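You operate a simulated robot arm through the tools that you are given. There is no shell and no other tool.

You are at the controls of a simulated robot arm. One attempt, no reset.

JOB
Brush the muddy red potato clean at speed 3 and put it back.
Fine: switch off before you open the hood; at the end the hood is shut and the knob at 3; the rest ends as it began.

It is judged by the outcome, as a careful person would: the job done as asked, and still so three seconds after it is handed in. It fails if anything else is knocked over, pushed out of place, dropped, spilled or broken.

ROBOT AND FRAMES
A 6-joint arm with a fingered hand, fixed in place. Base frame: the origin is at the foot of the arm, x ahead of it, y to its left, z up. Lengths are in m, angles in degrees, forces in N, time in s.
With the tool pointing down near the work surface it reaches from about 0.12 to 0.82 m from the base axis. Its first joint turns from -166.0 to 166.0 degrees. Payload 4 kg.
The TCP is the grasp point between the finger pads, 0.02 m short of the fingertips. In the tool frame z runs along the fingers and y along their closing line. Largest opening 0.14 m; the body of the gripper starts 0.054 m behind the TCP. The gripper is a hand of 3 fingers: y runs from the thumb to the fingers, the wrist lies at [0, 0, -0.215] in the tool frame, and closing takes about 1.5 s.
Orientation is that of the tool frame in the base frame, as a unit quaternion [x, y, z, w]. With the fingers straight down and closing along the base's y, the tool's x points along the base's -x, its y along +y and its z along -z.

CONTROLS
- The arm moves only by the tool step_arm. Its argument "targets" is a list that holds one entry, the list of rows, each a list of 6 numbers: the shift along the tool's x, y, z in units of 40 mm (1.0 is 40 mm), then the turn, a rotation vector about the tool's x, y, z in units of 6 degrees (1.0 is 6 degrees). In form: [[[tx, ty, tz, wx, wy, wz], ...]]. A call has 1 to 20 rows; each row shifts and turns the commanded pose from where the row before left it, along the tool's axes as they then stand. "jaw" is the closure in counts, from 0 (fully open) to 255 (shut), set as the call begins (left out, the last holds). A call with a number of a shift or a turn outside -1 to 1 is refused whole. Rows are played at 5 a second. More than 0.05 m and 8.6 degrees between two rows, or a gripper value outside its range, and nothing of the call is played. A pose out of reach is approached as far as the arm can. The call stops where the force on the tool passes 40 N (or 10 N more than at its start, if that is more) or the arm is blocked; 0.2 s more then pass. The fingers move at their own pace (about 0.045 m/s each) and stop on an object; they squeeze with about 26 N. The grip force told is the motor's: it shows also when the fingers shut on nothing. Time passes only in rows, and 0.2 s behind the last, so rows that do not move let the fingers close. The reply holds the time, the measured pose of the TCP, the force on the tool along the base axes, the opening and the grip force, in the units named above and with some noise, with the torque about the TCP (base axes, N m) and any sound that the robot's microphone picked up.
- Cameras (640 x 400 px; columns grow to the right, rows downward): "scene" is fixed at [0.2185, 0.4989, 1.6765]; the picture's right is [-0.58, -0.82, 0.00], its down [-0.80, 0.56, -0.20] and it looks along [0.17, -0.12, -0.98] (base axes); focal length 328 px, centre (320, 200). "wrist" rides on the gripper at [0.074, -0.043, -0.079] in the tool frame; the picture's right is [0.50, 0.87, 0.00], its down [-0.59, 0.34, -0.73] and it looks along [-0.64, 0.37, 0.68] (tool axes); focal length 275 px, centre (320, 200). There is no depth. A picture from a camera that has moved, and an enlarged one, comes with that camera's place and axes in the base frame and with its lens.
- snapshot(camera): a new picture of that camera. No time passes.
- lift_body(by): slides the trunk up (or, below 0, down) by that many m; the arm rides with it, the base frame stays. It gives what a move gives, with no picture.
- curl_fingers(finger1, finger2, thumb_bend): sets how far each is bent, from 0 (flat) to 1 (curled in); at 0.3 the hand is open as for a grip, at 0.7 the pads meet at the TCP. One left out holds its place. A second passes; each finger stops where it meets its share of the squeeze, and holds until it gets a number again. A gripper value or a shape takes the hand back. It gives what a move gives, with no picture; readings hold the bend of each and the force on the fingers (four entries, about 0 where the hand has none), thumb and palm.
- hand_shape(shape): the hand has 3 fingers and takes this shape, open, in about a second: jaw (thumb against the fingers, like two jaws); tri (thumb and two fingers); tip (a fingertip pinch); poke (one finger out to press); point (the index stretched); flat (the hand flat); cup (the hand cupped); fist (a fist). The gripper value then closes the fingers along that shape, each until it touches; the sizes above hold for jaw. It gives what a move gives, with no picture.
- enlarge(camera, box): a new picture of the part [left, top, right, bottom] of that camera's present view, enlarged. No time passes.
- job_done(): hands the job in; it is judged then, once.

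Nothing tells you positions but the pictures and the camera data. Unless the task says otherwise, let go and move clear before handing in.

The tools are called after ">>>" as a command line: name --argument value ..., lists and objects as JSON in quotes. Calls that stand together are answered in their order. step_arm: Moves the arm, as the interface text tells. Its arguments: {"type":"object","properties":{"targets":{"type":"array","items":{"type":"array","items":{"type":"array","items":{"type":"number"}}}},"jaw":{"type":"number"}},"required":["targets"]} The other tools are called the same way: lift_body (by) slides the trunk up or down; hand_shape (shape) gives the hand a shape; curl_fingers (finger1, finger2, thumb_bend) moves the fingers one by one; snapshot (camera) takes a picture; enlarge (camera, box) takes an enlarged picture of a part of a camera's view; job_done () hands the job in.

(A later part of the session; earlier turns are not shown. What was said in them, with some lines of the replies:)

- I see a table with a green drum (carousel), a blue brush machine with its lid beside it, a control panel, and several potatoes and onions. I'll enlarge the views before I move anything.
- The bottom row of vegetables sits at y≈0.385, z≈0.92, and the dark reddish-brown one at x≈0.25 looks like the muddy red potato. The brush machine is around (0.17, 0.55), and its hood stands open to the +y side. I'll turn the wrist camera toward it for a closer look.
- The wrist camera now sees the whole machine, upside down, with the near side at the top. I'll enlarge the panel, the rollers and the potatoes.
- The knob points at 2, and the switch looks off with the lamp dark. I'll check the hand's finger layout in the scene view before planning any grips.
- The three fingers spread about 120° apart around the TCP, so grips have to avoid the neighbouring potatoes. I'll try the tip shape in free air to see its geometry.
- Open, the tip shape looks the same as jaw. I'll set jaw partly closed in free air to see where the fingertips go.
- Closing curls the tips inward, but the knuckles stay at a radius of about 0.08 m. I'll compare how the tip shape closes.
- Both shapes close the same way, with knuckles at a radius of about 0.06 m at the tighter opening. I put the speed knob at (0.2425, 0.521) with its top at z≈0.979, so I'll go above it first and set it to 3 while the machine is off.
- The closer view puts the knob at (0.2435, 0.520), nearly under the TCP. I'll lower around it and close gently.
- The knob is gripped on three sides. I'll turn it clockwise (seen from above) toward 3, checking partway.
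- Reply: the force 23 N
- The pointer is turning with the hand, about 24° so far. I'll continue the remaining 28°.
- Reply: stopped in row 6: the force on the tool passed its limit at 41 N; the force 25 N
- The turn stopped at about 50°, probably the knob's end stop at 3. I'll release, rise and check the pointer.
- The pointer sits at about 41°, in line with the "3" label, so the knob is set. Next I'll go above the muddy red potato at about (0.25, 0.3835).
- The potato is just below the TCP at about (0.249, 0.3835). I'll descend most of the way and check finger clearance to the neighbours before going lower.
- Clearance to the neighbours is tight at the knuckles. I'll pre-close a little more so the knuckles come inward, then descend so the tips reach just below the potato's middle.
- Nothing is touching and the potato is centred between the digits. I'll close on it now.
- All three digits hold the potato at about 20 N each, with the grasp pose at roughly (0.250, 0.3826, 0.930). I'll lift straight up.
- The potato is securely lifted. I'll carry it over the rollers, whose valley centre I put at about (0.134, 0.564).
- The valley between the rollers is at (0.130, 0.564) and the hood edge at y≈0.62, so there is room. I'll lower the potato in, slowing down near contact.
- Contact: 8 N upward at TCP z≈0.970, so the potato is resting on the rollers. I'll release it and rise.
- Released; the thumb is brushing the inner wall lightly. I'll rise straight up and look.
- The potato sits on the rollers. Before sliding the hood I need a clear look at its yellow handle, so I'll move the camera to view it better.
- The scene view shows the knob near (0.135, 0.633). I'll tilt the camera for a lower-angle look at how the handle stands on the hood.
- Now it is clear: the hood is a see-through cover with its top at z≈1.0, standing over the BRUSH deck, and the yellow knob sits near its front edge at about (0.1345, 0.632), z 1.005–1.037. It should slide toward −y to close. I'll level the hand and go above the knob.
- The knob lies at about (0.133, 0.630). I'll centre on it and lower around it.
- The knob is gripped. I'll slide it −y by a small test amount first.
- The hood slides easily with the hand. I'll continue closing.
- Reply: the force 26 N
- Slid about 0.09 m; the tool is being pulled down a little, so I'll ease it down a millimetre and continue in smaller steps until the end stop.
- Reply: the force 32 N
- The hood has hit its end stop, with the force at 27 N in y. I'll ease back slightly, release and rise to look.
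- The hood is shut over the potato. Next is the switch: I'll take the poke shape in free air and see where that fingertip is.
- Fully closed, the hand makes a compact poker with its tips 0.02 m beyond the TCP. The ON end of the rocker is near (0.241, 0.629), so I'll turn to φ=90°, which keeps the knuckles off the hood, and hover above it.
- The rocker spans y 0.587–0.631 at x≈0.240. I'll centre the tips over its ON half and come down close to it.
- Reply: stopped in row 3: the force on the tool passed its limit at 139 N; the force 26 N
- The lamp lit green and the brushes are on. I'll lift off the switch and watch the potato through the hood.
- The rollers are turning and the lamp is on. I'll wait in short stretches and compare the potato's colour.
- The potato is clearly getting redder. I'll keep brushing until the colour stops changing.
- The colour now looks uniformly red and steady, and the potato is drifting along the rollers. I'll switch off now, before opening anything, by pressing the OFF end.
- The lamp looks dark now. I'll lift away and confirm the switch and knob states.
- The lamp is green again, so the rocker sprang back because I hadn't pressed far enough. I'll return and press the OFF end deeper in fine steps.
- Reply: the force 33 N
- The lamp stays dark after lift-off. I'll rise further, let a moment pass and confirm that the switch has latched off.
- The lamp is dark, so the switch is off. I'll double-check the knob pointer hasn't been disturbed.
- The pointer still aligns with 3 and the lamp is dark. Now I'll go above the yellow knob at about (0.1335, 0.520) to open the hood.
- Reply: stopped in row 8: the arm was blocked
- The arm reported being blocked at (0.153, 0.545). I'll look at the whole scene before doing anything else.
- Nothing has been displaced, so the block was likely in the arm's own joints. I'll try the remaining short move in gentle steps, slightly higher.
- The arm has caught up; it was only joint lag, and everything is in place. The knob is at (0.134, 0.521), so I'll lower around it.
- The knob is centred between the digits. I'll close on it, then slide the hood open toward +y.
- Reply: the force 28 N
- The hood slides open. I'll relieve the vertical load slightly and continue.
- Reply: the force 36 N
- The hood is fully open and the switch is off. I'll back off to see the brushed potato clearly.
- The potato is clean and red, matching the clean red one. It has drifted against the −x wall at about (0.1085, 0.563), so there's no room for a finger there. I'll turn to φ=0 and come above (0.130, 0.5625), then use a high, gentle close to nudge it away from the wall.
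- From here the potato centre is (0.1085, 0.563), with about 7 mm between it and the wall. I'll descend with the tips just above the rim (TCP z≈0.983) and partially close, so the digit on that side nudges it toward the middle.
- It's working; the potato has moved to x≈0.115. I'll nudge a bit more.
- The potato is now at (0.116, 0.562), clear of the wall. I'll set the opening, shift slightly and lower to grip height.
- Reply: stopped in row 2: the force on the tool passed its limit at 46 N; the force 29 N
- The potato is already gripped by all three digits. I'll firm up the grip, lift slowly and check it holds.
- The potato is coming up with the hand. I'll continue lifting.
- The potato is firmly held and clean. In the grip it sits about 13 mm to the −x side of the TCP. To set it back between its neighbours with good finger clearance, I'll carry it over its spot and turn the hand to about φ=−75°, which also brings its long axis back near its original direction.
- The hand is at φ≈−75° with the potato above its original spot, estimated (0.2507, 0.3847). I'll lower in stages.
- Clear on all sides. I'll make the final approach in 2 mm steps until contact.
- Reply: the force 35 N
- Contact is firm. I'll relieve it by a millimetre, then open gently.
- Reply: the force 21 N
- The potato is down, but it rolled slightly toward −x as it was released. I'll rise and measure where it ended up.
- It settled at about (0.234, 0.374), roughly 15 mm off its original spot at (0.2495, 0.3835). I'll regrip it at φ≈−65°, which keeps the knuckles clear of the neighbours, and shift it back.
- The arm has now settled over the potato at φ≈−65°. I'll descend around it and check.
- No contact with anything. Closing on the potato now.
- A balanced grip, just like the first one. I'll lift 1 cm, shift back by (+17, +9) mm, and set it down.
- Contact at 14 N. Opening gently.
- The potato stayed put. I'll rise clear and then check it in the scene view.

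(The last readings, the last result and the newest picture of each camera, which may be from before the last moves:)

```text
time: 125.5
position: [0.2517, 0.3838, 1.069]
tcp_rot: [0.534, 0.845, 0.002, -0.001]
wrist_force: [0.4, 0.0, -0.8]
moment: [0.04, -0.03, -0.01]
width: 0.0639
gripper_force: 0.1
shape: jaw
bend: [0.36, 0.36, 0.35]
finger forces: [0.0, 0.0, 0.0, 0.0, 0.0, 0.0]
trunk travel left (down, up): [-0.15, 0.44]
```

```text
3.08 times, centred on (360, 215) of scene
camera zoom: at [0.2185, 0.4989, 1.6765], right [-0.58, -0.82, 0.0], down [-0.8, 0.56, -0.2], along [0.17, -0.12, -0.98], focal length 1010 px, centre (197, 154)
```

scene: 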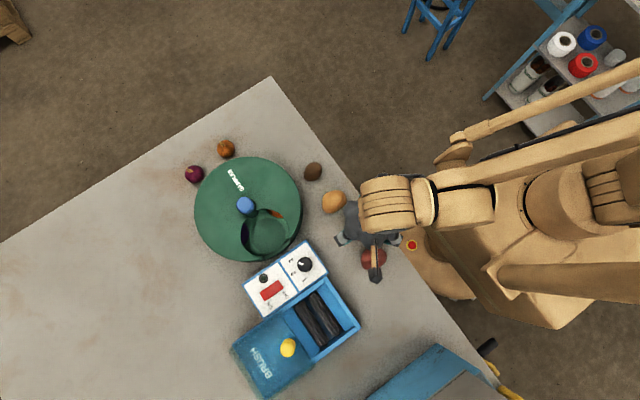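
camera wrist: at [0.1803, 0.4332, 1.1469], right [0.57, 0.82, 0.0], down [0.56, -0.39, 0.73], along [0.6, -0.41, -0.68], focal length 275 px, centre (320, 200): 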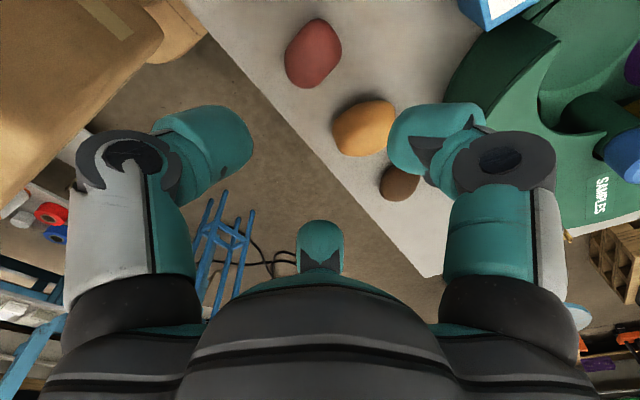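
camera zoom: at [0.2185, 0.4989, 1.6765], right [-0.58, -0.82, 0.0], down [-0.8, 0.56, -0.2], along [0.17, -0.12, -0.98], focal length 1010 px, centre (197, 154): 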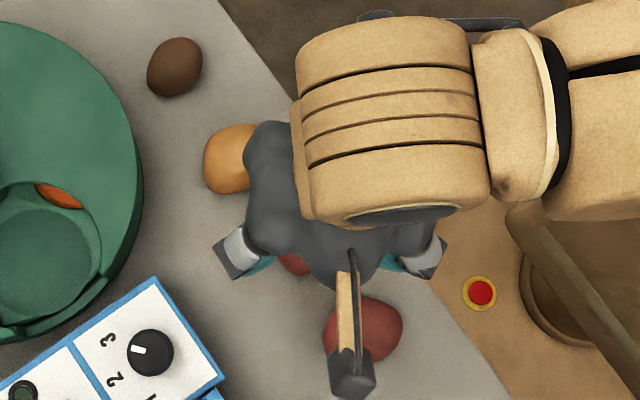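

The potato is back at about (0.2475, 0.381), within a few mm of its start. Now I'll rise, turn back to φ=0 and go above the hood knob to shut the hood.

>>> step_arm --targets '[[[0, 0, -0.6, 0, 0, 0], [0, 0, -0.6, 0, 0, 0], [0, 0, 0, 0, 0, -0.9], [0, 0, 0, 0, 0, -0.9], [0, 0, 0, 0, 0, -0.9], [0, 0, 0, 0, 0, -0.9], [0, 0, 0, 0, 0, -0.9], [0, 0, 0, 0, 0, -0.9], [0, 0, 0, 0, 0, -0.9], [0, 0, 0, 0, 0, -0.9], [0, 0, 0, 0, 0, -0.9], [0, 0, 0, 0, 0, -0.9], [0, 0, 0, 0, 0, -0.9], [0, 0, 0, 0, 0, -0.85], [0, 0, 0, 0, 0, 0]]]' --jaw 125

>>> step_arm --targets '[[[0.324, 0.683, 0, 0, 0, 0], [0.324, 0.683, 0, 0, 0, 0], [0.324, 0.683, 0, 0, 0, 0], [0.324, 0.683, 0, 0, 0, 0], [0.324, 0.683, 0, 0, 0, 0], [0.324, 0.683, 0, 0, 0, 0], [0.324, 0.683, 0, 0, 0, 0], [0.324, 0.683, 0, 0, 0, 0], [0.324, 0.683, 0, 0, 0, 0], [0, 0, 0, 0, 0, 0], [0, 0, 0, 0, 0, 0]]]'

>>> snapshot --camera "wrist"

>>> snapshot --camera "scene"

```text
time: 128.7
position: [0.2482, 0.3811, 1.1148]
tcp_rot: [0.001, 1.0, 0.003, 0.0]
wrist_force: [-0.1, -0.8, -0.7]
moment: [0.0, -0.01, 0.0]
width: 0.071
gripper_force: 0.1
shape: jaw
bend: [0.34, 0.34, 0.33]
finger forces: [0.1, 0.0, 0.0, 0.1, 0.0, 0.1]
trunk travel left (down, up): [-0.15, 0.44]
```

```text
time: 129.6
position: [0.1881, 0.4075, 1.1306]
tcp_rot: [0.004, 1.0, 0.003, 0.001]
wrist_force: [-0.7, -0.7, 1.5]
moment: [0.01, 0.01, 0.03]
width: 0.0713
gripper_force: 0.0
shape: jaw
bend: [0.34, 0.34, 0.33]
finger forces: [0.0, 0.0, 0.1, 0.0, 0.1, 0.0]
trunk travel left (down, up): [-0.15, 0.44]
stopped in row 4: the arm was blocked; the commanded pose is now the measured one
```

```text
taken
camera wrist: at [0.1127, 0.3666, 1.208], right [-0.49, 0.87, 0.0], down [0.59, 0.33, 0.74], along [0.64, 0.37, -0.68], focal length 275 px, centre (320, 200)
```

wrist: 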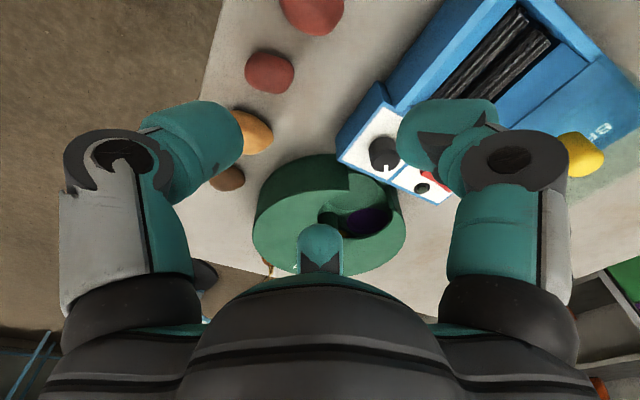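

```text
taken
```

scene: 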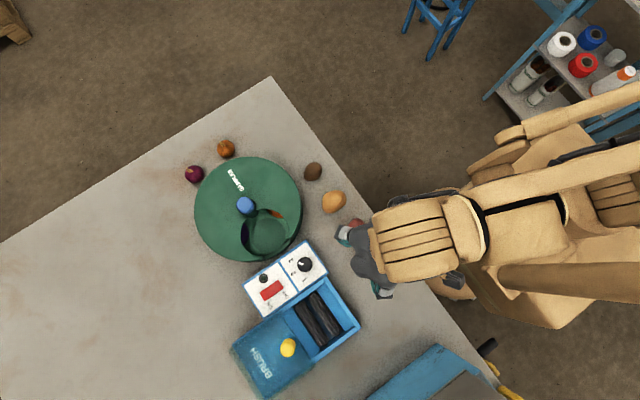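

It stopped on joint lag again, with nothing touched. I'll continue in smaller steps.

>>> step_arm --targets '[[[0, 0, 0, 0, 0, 0], [0, 0, 0, 0, 0, 0], [0.104, 0.43, 0.03, 0, 0, 0], [0.104, 0.43, 0.03, 0, 0, 0], [0.104, 0.43, 0.03, 0, 0, 0], [0.104, 0.43, 0.03, 0, 0, 0], [0.104, 0.43, 0.03, 0, 0, 0], [0.104, 0.43, 0.03, 0, 0, 0], [0.104, 0.43, 0.03, 0, 0, 0], [0.104, 0.43, 0.03, 0, 0, 0], [0.104, 0.43, 0.03, 0, 0, 0], [0.104, 0.43, 0.03, 0, 0, 0], [0.104, 0.43, 0.03, 0, 0, 0], [0.104, 0.43, 0.03, 0, 0, 0], [0.104, 0.43, 0.03, 0, 0, 0], [0, 0, 0, 0, 0, 0], [0, 0, 0, 0, 0, 0]]]'

>>> snapshot --camera "wrist"

>>> snapshot --camera "scene"

```text
time: 131.1
position: [0.1567, 0.4255, 1.1368]
tcp_rot: [0.007, 1.0, 0.003, 0.001]
wrist_force: [0.3, -0.6, 0.1]
moment: [0.04, -0.02, -0.02]
width: 0.0711
gripper_force: 0.1
shape: jaw
bend: [0.34, 0.34, 0.33]
finger forces: [0.0, 0.1, 0.0, 0.1, 0.1, 0.1]
trunk travel left (down, up): [-0.15, 0.44]
stopped in row 7: the arm was blocked; the commanded pose is now the measured one
```

```text
taken
camera wrist: at [0.0814, 0.3844, 1.2148], right [-0.49, 0.87, 0.0], down [0.59, 0.33, 0.74], along [0.64, 0.36, -0.68], focal length 275 px, centre (320, 200)
```

wrist: 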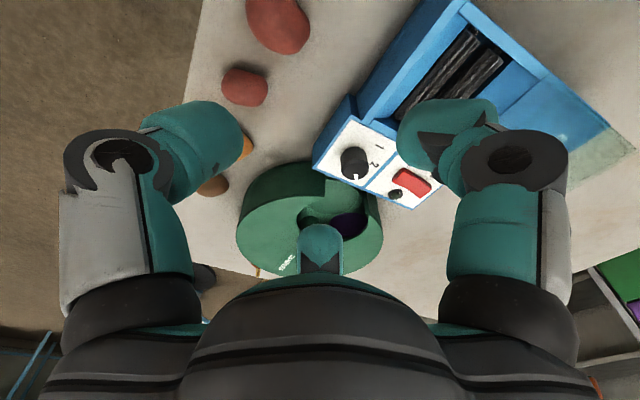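

```text
taken
```

scene: 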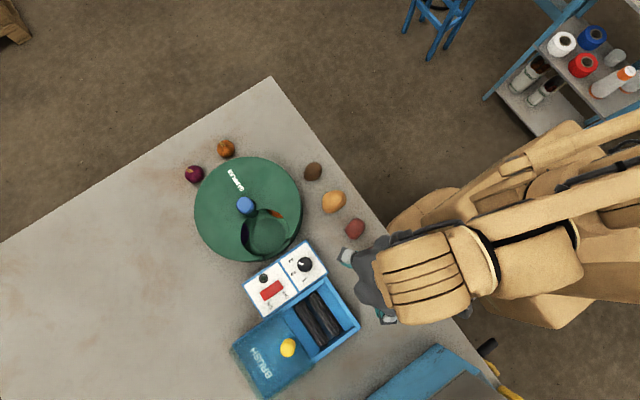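

The potato is visible at (355, 229) px, matching its original (353, 228). The arm is lagging, so I'll let it settle and see.

>>> step_arm --targets '[[[0, 0, 0, 0, 0, 0], [0, 0, 0, 0, 0, 0], [0, 0, 0, 0, 0, 0], [0, 0, 0, 0, 0, 0], [0, 0, 0, 0, 0, 0]]]'

>>> step_arm --targets '[[[0, 0.2, 0, 0, 0, 0], [0, 0.2, 0, 0, 0, 0], [0, 0, 0, 0, 0, 0], [0, 0, 0, 0, 0, 0], [0, 0, 0, 0, 0, 0]]]'

>>> enlarge --camera "scene" --box '[290, 140, 640, 400]'

```text
time: 132.2
position: [0.1548, 0.4277, 1.1355]
tcp_rot: [0.004, 1.0, 0.003, 0.001]
wrist_force: [0.6, -0.7, 0.1]
moment: [-0.01, -0.04, 0.0]
width: 0.0711
gripper_force: 0.1
shape: jaw
bend: [0.34, 0.34, 0.33]
finger forces: [0.0, 0.0, 0.0, 0.0, 0.0, 0.0]
trunk travel left (down, up): [-0.15, 0.44]
```

```text
time: 133.4
position: [0.152, 0.4326, 1.1392]
tcp_rot: [0.005, 1.0, 0.002, 0.0]
wrist_force: [0.6, -0.4, -0.2]
moment: [0.02, 0.0, 0.0]
width: 0.0716
gripper_force: 0.0
shape: jaw
bend: [0.34, 0.34, 0.33]
finger forces: [0.0, 0.0, 0.0, 0.1, 0.0, 0.0]
trunk travel left (down, up): [-0.15, 0.44]
```

```text
1.54 times, centred on (465, 270) of scene
camera zoom: at [0.2185, 0.4989, 1.6765], right [-0.58, -0.82, 0.0], down [-0.8, 0.56, -0.2], along [0.17, -0.12, -0.98], focal length 505 px, centre (97, 92)
```

zoom: 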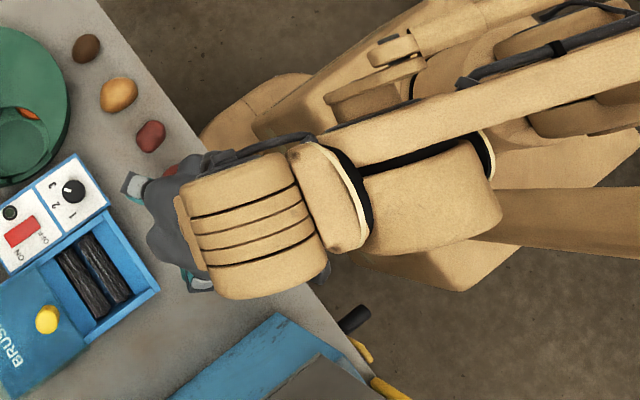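

The arm isn't extending outward: the radius stays near 0.455 while it drifts up. I'll test a downward move to see whether it responds.

>>> step_arm --targets '[[[0, 0, 0.3, 0, 0, 0], [0, 0, 0.3, 0, 0, 0], [0, 0, 0, 0, 0, 0], [0, 0, 0, 0, 0, 0]]]'

>>> step_arm --targets '[[[0, 0, 0, 0, 0, 0], [0, 0, 0, 0, 0, 0], [0, 0, 0, 0, 0, 0], [0, 0, 0, 0, 0, 0], [0, 0, 0, 0, 0, 0]]]'

>>> snapshot --camera "wrist"

```text
time: 134.4
position: [0.1494, 0.4243, 1.1188]
tcp_rot: [0.004, 1.0, 0.002, 0.0]
wrist_force: [0.8, -0.7, -0.8]
moment: [0.05, 0.0, -0.02]
width: 0.0713
gripper_force: 0.1
shape: jaw
bend: [0.34, 0.34, 0.33]
finger forces: [0.1, 0.1, 0.0, 0.0, 0.0, 0.0]
trunk travel left (down, up): [-0.15, 0.44]
```

```text
time: 135.7
position: [0.1491, 0.4258, 1.1189]
tcp_rot: [0.003, 1.0, 0.002, 0.0]
wrist_force: [-0.4, 0.3, -0.4]
moment: [0.02, 0.01, 0.04]
width: 0.071
gripper_force: 0.0
shape: jaw
bend: [0.34, 0.34, 0.33]
finger forces: [0.1, 0.1, 0.1, 0.0, 0.0, 0.1]
trunk travel left (down, up): [-0.15, 0.44]
```

```text
taken
camera wrist: at [0.0736, 0.3819, 1.1965], right [-0.49, 0.87, 0.0], down [0.59, 0.33, 0.74], along [0.64, 0.37, -0.68], focal length 275 px, centre (320, 200)
```

wrist: 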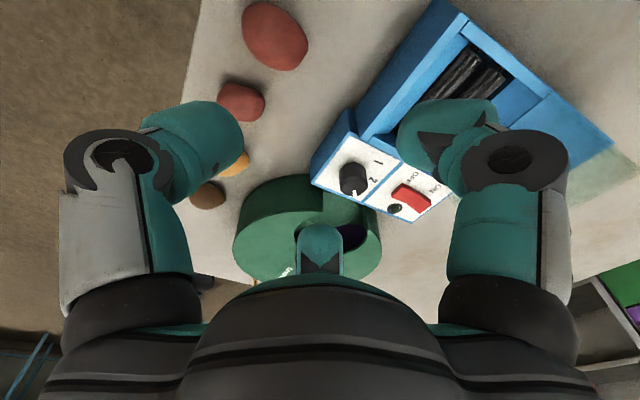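

Extension outward seems to be hitting some limit in this arm posture. I'll retreat to the earlier known-good spot near (0.25, 0.38), check tracking, and retry from a lower height, as worked before.

>>> step_arm --targets '[[[-0.3, -0.2, 0, 0, 0, 0], [-0.3, -0.2, 0, 0, 0, 0], [-0.3, -0.2, 0, 0, 0, 0], [-0.3, -0.2, 0, 0, 0, 0], [0, 0, 0, 0, 0, 0], [0, 0, 0, 0, 0, 0], [0, 0, 0, 0, 0, 0]]]'

>>> snapshot --camera "scene"

```text
time: 137.2
position: [0.2019, 0.4128, 1.1137]
tcp_rot: [0.004, 1.0, 0.003, 0.0]
wrist_force: [-0.8, -0.1, -0.3]
moment: [-0.01, 0.02, 0.02]
width: 0.0709
gripper_force: 0.1
shape: jaw
bend: [0.34, 0.34, 0.33]
finger forces: [0.0, 0.0, 0.1, 0.1, 0.0, 0.1]
trunk travel left (down, up): [-0.15, 0.44]
```

```text
taken
```

scene: 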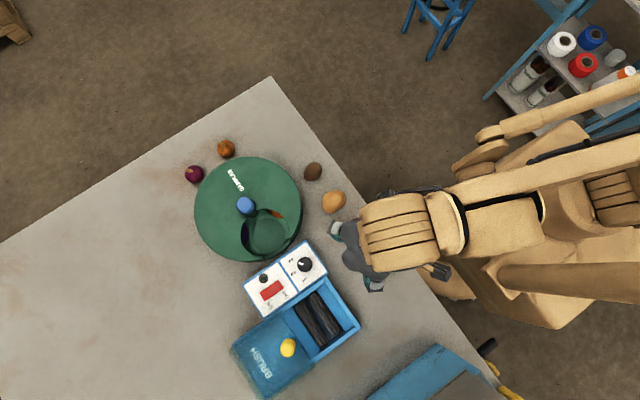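

>>> step_arm --targets '[[[0, 0.25, 0, 0, 0, 0], [0, 0.25, 0, 0, 0, 0], [0, 0.25, 0, 0, 0, 0], [0, 0, 0, 0, 0, 0], [0, 0, 0, 0, 0, 0]]]'

```text
time: 138.4
position: [0.2053, 0.4434, 1.1115]
tcp_rot: [0.003, 1.0, 0.003, 0.0]
wrist_force: [-0.3, -0.2, 0.2]
moment: [-0.02, 0.01, -0.02]
width: 0.0712
gripper_force: 0.0
shape: jaw
bend: [0.34, 0.34, 0.33]
finger forces: [0.0, 0.1, 0.0, 0.0, 0.0, 0.0]
trunk travel left (down, up): [-0.15, 0.44]
```

It extends fine along this line. I'll go +y first, then across to the hood knob.

>>> step_arm --targets '[[[0, 0.3, 0, 0, 0, 0], [0, 0.3, 0, 0, 0, 0], [0, 0.3, 0, 0, 0, 0], [0, 0.3, 0, 0, 0, 0], [0, 0.3, 0, 0, 0, 0], [0, 0.3, 0, 0, 0, 0], [0, 0.3, 0, 0, 0, 0], [0, 0.3, 0, 0, 0, 0], [0, 0.3, 0, 0, 0, 0], [0, 0, 0, 0, 0, 0]]]'

```text
time: 140.7
position: [0.2038, 0.5512, 1.1116]
tcp_rot: [0.004, 1.0, 0.002, 0.0]
wrist_force: [-0.5, 0.1, 0.3]
moment: [0.0, 0.01, 0.0]
width: 0.0709
gripper_force: 0.0
shape: jaw
bend: [0.34, 0.34, 0.33]
finger forces: [0.0, 0.0, 0.1, 0.1, 0.1, 0.0]
trunk travel left (down, up): [-0.15, 0.44]
```

>>> step_arm --targets '[[[0.22, 0.25, 0, 0, 0, 0], [0.22, 0.25, 0, 0, 0, 0], [0.22, 0.25, 0, 0, 0, 0], [0.22, 0.25, 0, 0, 0, 0], [0.22, 0.25, 0, 0, 0, 0], [0.22, 0.25, 0, 0, 0, 0], [0.22, 0.25, 0, 0, 0, 0], [0.2, 0.22, 0, 0, 0, 0], [0, 0, 0, 0, 0, 0], [0, 0, 0, 0, 0, 0]]]'

>>> snapshot --camera "wrist"

>>> snapshot --camera "scene"

```text
time: 142.8
position: [0.1345, 0.6309, 1.1137]
tcp_rot: [0.004, 1.0, 0.002, -0.001]
wrist_force: [-0.4, -0.1, 0.2]
moment: [0.01, 0.01, -0.02]
width: 0.0713
gripper_force: 0.2
shape: jaw
bend: [0.34, 0.34, 0.33]
finger forces: [0.0, 0.0, 0.0, 0.0, 0.0, 0.0]
trunk travel left (down, up): [-0.15, 0.44]
```

```text
taken
camera wrist: at [0.0593, 0.5894, 1.1919], right [-0.49, 0.87, 0.0], down [0.59, 0.33, 0.74], along [0.64, 0.37, -0.68], focal length 275 px, centre (320, 200)
```

wrist: 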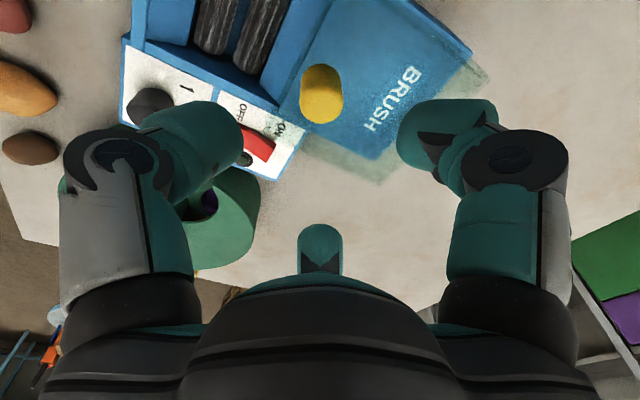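

```text
taken
```

scene: 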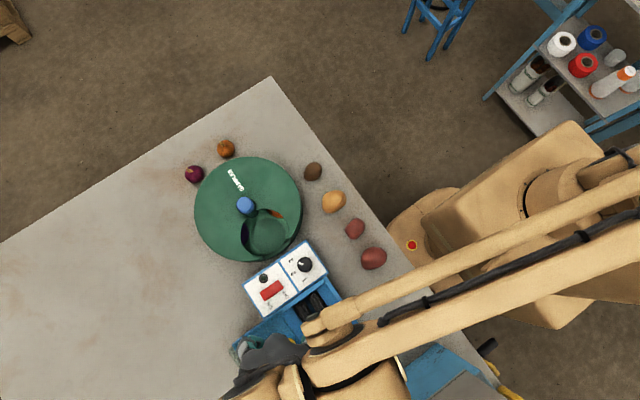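

All four potatoes are lined up as at the start, and the hand is over the hood knob. I'll descend onto it.

>>> step_arm --targets '[[[0, -0.02, 0.5, 0, 0, 0], [0, 0, 0.5, 0, 0, 0], [0, 0, 0.5, 0, 0, 0], [0, 0, 0.35, 0, 0, 0], [0, 0, 0.2, 0, 0, 0]]]'

>>> snapshot --camera "wrist"

```text
time: 144.1
position: [0.1338, 0.6321, 1.0296]
tcp_rot: [0.004, 1.0, 0.003, 0.0]
wrist_force: [-0.2, 0.2, -0.8]
moment: [-0.02, 0.01, 0.0]
width: 0.0713
gripper_force: 0.0
shape: jaw
bend: [0.34, 0.34, 0.33]
finger forces: [0.0, 0.1, 0.0, 0.1, 0.1, 0.0]
trunk travel left (down, up): [-0.15, 0.44]
```

```text
taken
camera wrist: at [0.0589, 0.5884, 1.1086], right [-0.49, 0.87, 0.0], down [0.59, 0.33, 0.74], along [0.64, 0.37, -0.68], focal length 275 px, centre (320, 200)
```

wrist: 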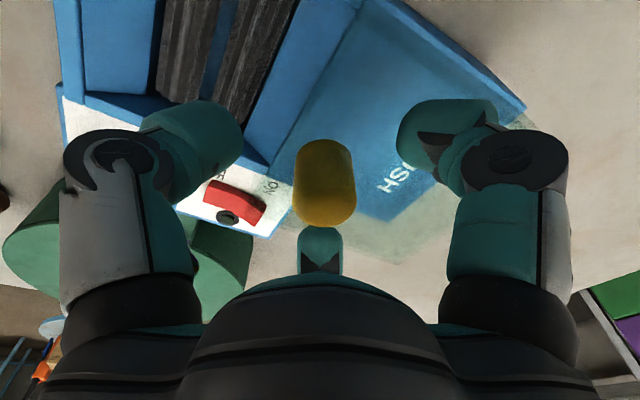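

Centred on the knob. Closing on it and sliding the hood −y.

>>> step_arm --targets '[[[0, 0, 0, 0, 0, 0], [0, 0, 0, 0, 0, 0], [0, 0, 0, 0, 0, 0], [0, 0, 0, 0, 0, 0], [0, 0, 0, 0, 0, 0], [0, 0, 0, 0, 0, 0]]]' --jaw 225

>>> step_arm --targets '[[[0, -0.25, 0, 0, 0, 0], [0, -0.25, 0, 0, 0, 0], [0, -0.25, 0, 0, 0, 0], [0, -0.25, 0, 0, 0, 0]]]'

>>> snapshot --camera "wrist"

```text
time: 145.4
position: [0.1338, 0.6304, 1.0297]
tcp_rot: [0.003, 1.0, 0.004, 0.0]
wrist_force: [0.7, -0.5, -7.3]
moment: [0.0, -0.03, 0.05]
width: 0.0209
gripper_force: 25.8
shape: jaw
bend: [0.95, 0.51, 0.53]
finger forces: [22.3, 22.7, 0.0, 0.0, 21.1, 0.1]
trunk travel left (down, up): [-0.15, 0.44]
```

```text
time: 146.4
position: [0.1345, 0.5906, 1.0295]
tcp_rot: [0.003, 1.0, 0.002, 0.0]
wrist_force: [-0.1, -0.6, -6.1]
moment: [0.04, -0.03, -0.02]
width: 0.0208
gripper_force: 25.9
shape: jaw
bend: [0.95, 0.51, 0.54]
finger forces: [22.6, 23.1, 0.0, 0.0, 21.8, 0.1]
trunk travel left (down, up): [-0.15, 0.44]
```

```text
taken
camera wrist: at [0.059, 0.5484, 1.1084], right [-0.49, 0.87, 0.0], down [0.59, 0.33, 0.74], along [0.64, 0.37, -0.68], focal length 275 px, centre (320, 200)
```

wrist: 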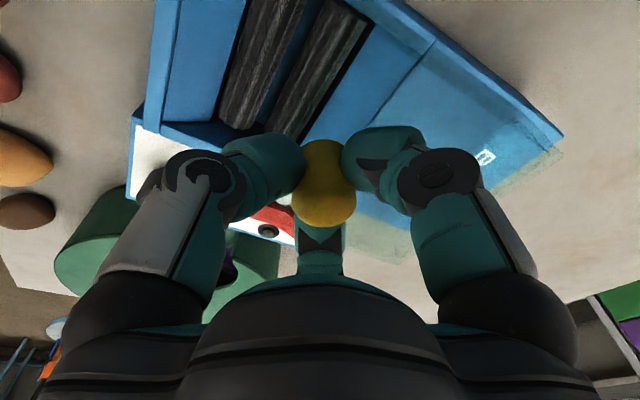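

The hood is following. Continuing to close.

>>> step_arm --targets '[[[0, -0.25, 0, 0, 0, 0], [0, -0.25, 0, 0, 0, 0], [0, -0.25, 0, 0, 0, 0], [0, -0.25, 0, 0, 0, 0], [0, -0.25, 0, 0, 0, 0], [0, -0.25, 0, 0, 0, 0]]]'

>>> step_arm --targets '[[[0, -0.1, 0, 0, 0, 0], [0, -0.1, 0, 0, 0, 0]]]'

```text
time: 147.8
position: [0.1351, 0.5305, 1.0293]
tcp_rot: [0.004, 1.0, 0.001, 0.0]
wrist_force: [-5.6, -1.6, -7.5]
moment: [-0.03, 0.05, 0.0]
width: 0.0209
gripper_force: 26.1
shape: jaw
bend: [0.95, 0.51, 0.53]
finger forces: [24.4, 22.1, 0.0, 0.0, 21.7, 0.0]
trunk travel left (down, up): [-0.15, 0.44]
```

```text
time: 148.4
position: [0.1353, 0.5229, 1.0311]
tcp_rot: [0.003, 1.0, 0.002, 0.001]
wrist_force: [-2.1, -0.1, -10.0]
moment: [0.04, 0.03, 0.01]
width: 0.0209
gripper_force: 25.7
shape: jaw
bend: [0.95, 0.51, 0.54]
finger forces: [23.5, 23.0, 0.1, 0.0, 21.1, 0.0]
trunk travel left (down, up): [-0.15, 0.44]
```

>>> step_arm --targets '[[[0, -0.06, 0, 0, 0, 0], [0, -0.06, 0, 0, 0, 0]]]'

```text
time: 149.1
position: [0.1348, 0.522, 1.0293]
tcp_rot: [0.004, 1.0, 0.003, 0.001]
wrist_force: [0.7, 21.7, 1.0]
moment: [0.29, -0.03, 0.04]
width: 0.0206
gripper_force: 26.0
shape: jaw
bend: [0.95, 0.51, 0.54]
finger forces: [25.0, 26.5, 0.0, 0.0, 18.4, 0.0]
trunk travel left (down, up): [-0.15, 0.44]
```

The end stop is reached at about 22 N, so the hood is shut. I'll release and rise.

>>> step_arm --targets '[[[0, 0, 0, 0, 0, 0], [0, 0, 0, 0, 0, 0], [0, 0, 0, 0, 0, 0], [0, 0, 0, 0, 0, 0], [0, 0, 0, 0, 0, 0], [0, 0, 0, 0, 0, 0]]]' --jaw 115

>>> step_arm --targets '[[[0, 0, -0.3, 0, 0, 0], [0, 0, -0.5, 0, 0, 0], [0, 0, -0.6, 0, 0, 0], [0, 0, -0.6, 0, 0, 0], [0, 0, -0.5, 0, 0, 0], [0, 0, 0, 0, 0, 0]]]'

>>> snapshot --camera "wrist"

>>> snapshot --camera "scene"

```text
time: 150.4
position: [0.1355, 0.5179, 1.0306]
tcp_rot: [0.003, 1.0, 0.004, 0.0]
wrist_force: [0.5, 0.4, -0.6]
moment: [-0.02, 0.01, -0.02]
width: 0.0765
gripper_force: 0.1
shape: jaw
bend: [0.32, 0.32, 0.31]
finger forces: [0.1, 0.1, 0.0, 0.1, 0.1, 0.0]
trunk travel left (down, up): [-0.15, 0.44]
```

```text
time: 151.8
position: [0.1325, 0.5214, 1.1314]
tcp_rot: [0.004, 1.0, 0.002, 0.001]
wrist_force: [0.3, 0.1, 0.0]
moment: [-0.01, 0.0, 0.02]
width: 0.0764
gripper_force: 0.1
shape: jaw
bend: [0.32, 0.32, 0.31]
finger forces: [0.1, 0.0, 0.1, 0.0, 0.0, 0.0]
trunk travel left (down, up): [-0.15, 0.44]
```

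```text
taken
camera wrist: at [0.0574, 0.4786, 1.2097], right [-0.49, 0.87, 0.0], down [0.59, 0.33, 0.74], along [0.64, 0.37, -0.68], focal length 275 px, centre (320, 200)
```

wrist: 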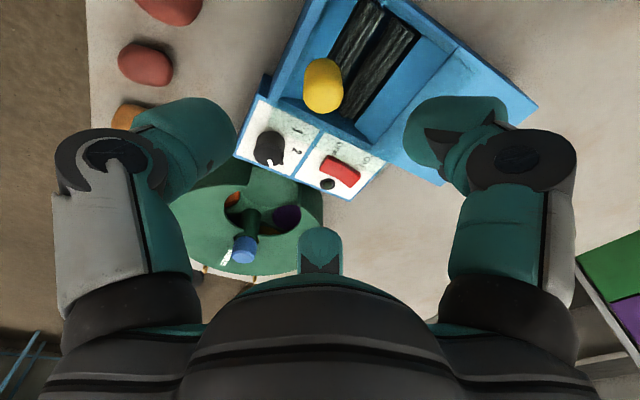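

```text
taken
```

scene: 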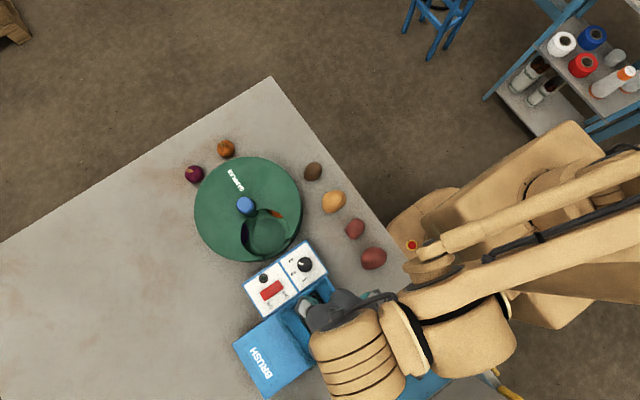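

The hood is shut. I'll raise the arm and withdraw toward its starting place for a clear final inspection.

>>> step_arm --targets '[[[0, 0, -0.6, 0, 0, 0], [0, 0, -0.6, 0, 0, 0], [0, 0, -0.6, 0, 0, 0], [-0.3, 0, -0.4, 0, 0, 0], [-0.3, 0, -0.3, 0, 0, 0], [-0.3, 0, -0.3, 0, 0, 0], [-0.3, -0.2, 0, 0, 0, 0], [-0.3, -0.3, 0, 0, 0, 0], [-0.3, -0.4, 0, 0, 0, 0], [-0.3, -0.4, 0, 0, 0, 0], [-0.3, -0.4, 0, 0, 0, 0], [-0.3, -0.4, 0, 0, 0, 0], [0, -0.4, 0, 0, 0, 0], [0, -0.4, 0, 0, 0, 0], [0, -0.4, 0, 0, 0, 0], [0, -0.4, 0, 0, 0, 0], [0, 0, 0, 0, 0, 0]]]'

>>> snapshot --camera "scene"

>>> snapshot --camera "wrist"

```text
time: 155.4
position: [0.2427, 0.3699, 1.2428]
tcp_rot: [0.004, 1.0, 0.002, 0.0]
wrist_force: [-0.4, 0.9, 0.1]
moment: [-0.01, 0.01, -0.01]
width: 0.0769
gripper_force: 0.1
shape: jaw
bend: [0.32, 0.32, 0.31]
finger forces: [0.1, 0.1, 0.0, 0.0, 0.0, 0.0]
trunk travel left (down, up): [-0.15, 0.44]
```

```text
taken
```

scene: 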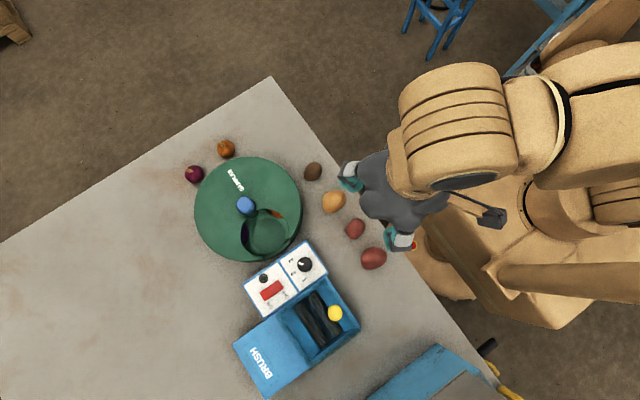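

```text
taken
camera wrist: at [0.1672, 0.3267, 1.3205], right [-0.49, 0.87, 0.0], down [0.59, 0.33, 0.74], along [0.64, 0.37, -0.68], focal length 275 px, centre (320, 200)
```

wrist: 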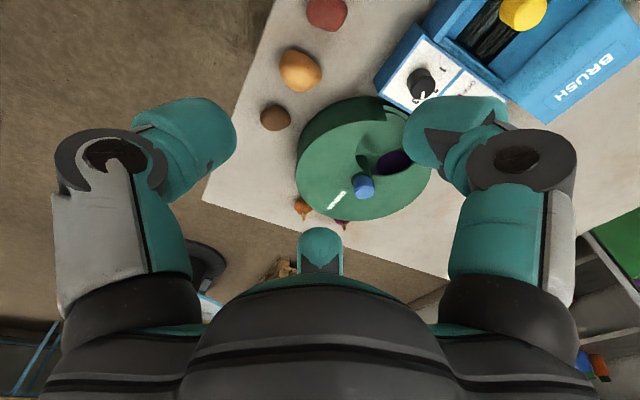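

>>> enlarge --camera "scene" --box '[180, 120, 400, 260]'

>>> enlarge --camera "scene" --box '[220, 230, 400, 400]'

>>> enlarge --camera "scene" --box '[240, 235, 360, 320]'

```text
2.86 times, centred on (290, 190) of scene
camera zoom: at [0.2185, 0.4989, 1.6765], right [-0.58, -0.82, 0.0], down [-0.8, 0.56, -0.2], along [0.17, -0.12, -0.98], focal length 938 px, centre (406, 229)
```

zoom: 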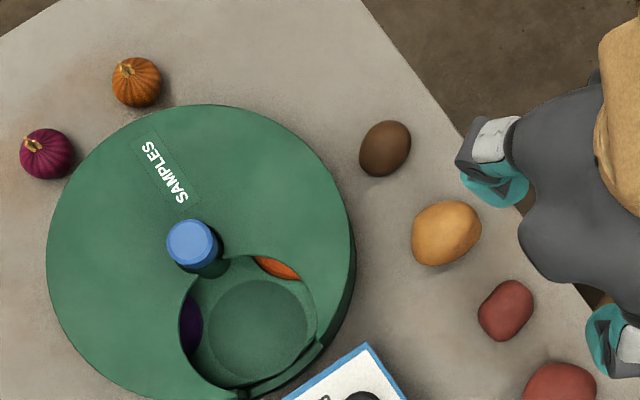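

```text
2.35 times, centred on (310, 315) of scene
camera zoom: at [0.2185, 0.4989, 1.6765], right [-0.58, -0.82, 0.0], down [-0.8, 0.56, -0.2], along [0.17, -0.12, -0.98], focal length 772 px, centre (344, -71)
```

zoom: 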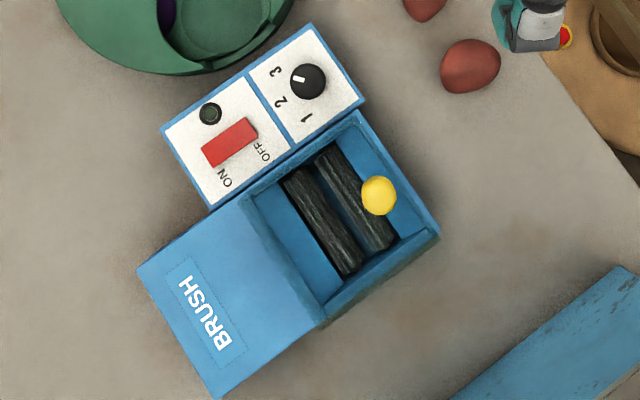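

```text
4.71 times, centred on (300, 278) of scene
camera zoom: at [0.2185, 0.4989, 1.6765], right [-0.58, -0.82, 0.0], down [-0.8, 0.56, -0.2], along [0.17, -0.12, -0.98], focal length 1545 px, centre (414, -165)
```

zoom: 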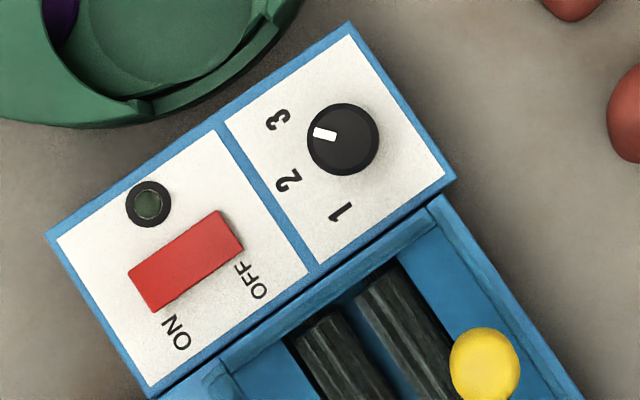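

Final inspection: the cleaned potato is within about 5 mm of its original spot and matches the clean red one, and the other vegetables and the carousel are unmoved. The hood is shut, the switch is off with the lamp dark, and the knob points at 3. The hand is clear, so I'm handing in the job.

>>> job_done

```text
The job is handed in.
```

The muddy red potato is brushed clean and back in its place in the row. It sits about 5 mm from its original spot, turned slightly from how it lay before.

- **Brushing:** I ran the brushes for about 17 seconds with the knob at 3 and the hood shut, until the colour stopped changing. It now matches the clean red potato beside it.
- **Switch:** My first press on OFF didn't latch and the brushes kept running a few seconds longer. A deeper press latched it. The hood stayed shut until the lamp was dark.
- **Setting it back:** On my first try the potato rolled about 15 mm on release, so I picked it up again and placed it properly.
- **Hard contact:** When I pressed ON, the force on the tool spiked to 139 N as the switch bottomed out. I saw no damage, and the switch worked normally afterwards.

At hand-in, the hood was shut against its stop, the knob was at 3 and the switch was off. The other vegetables and the samples carousel had not moved, and the hand was empty and clear.
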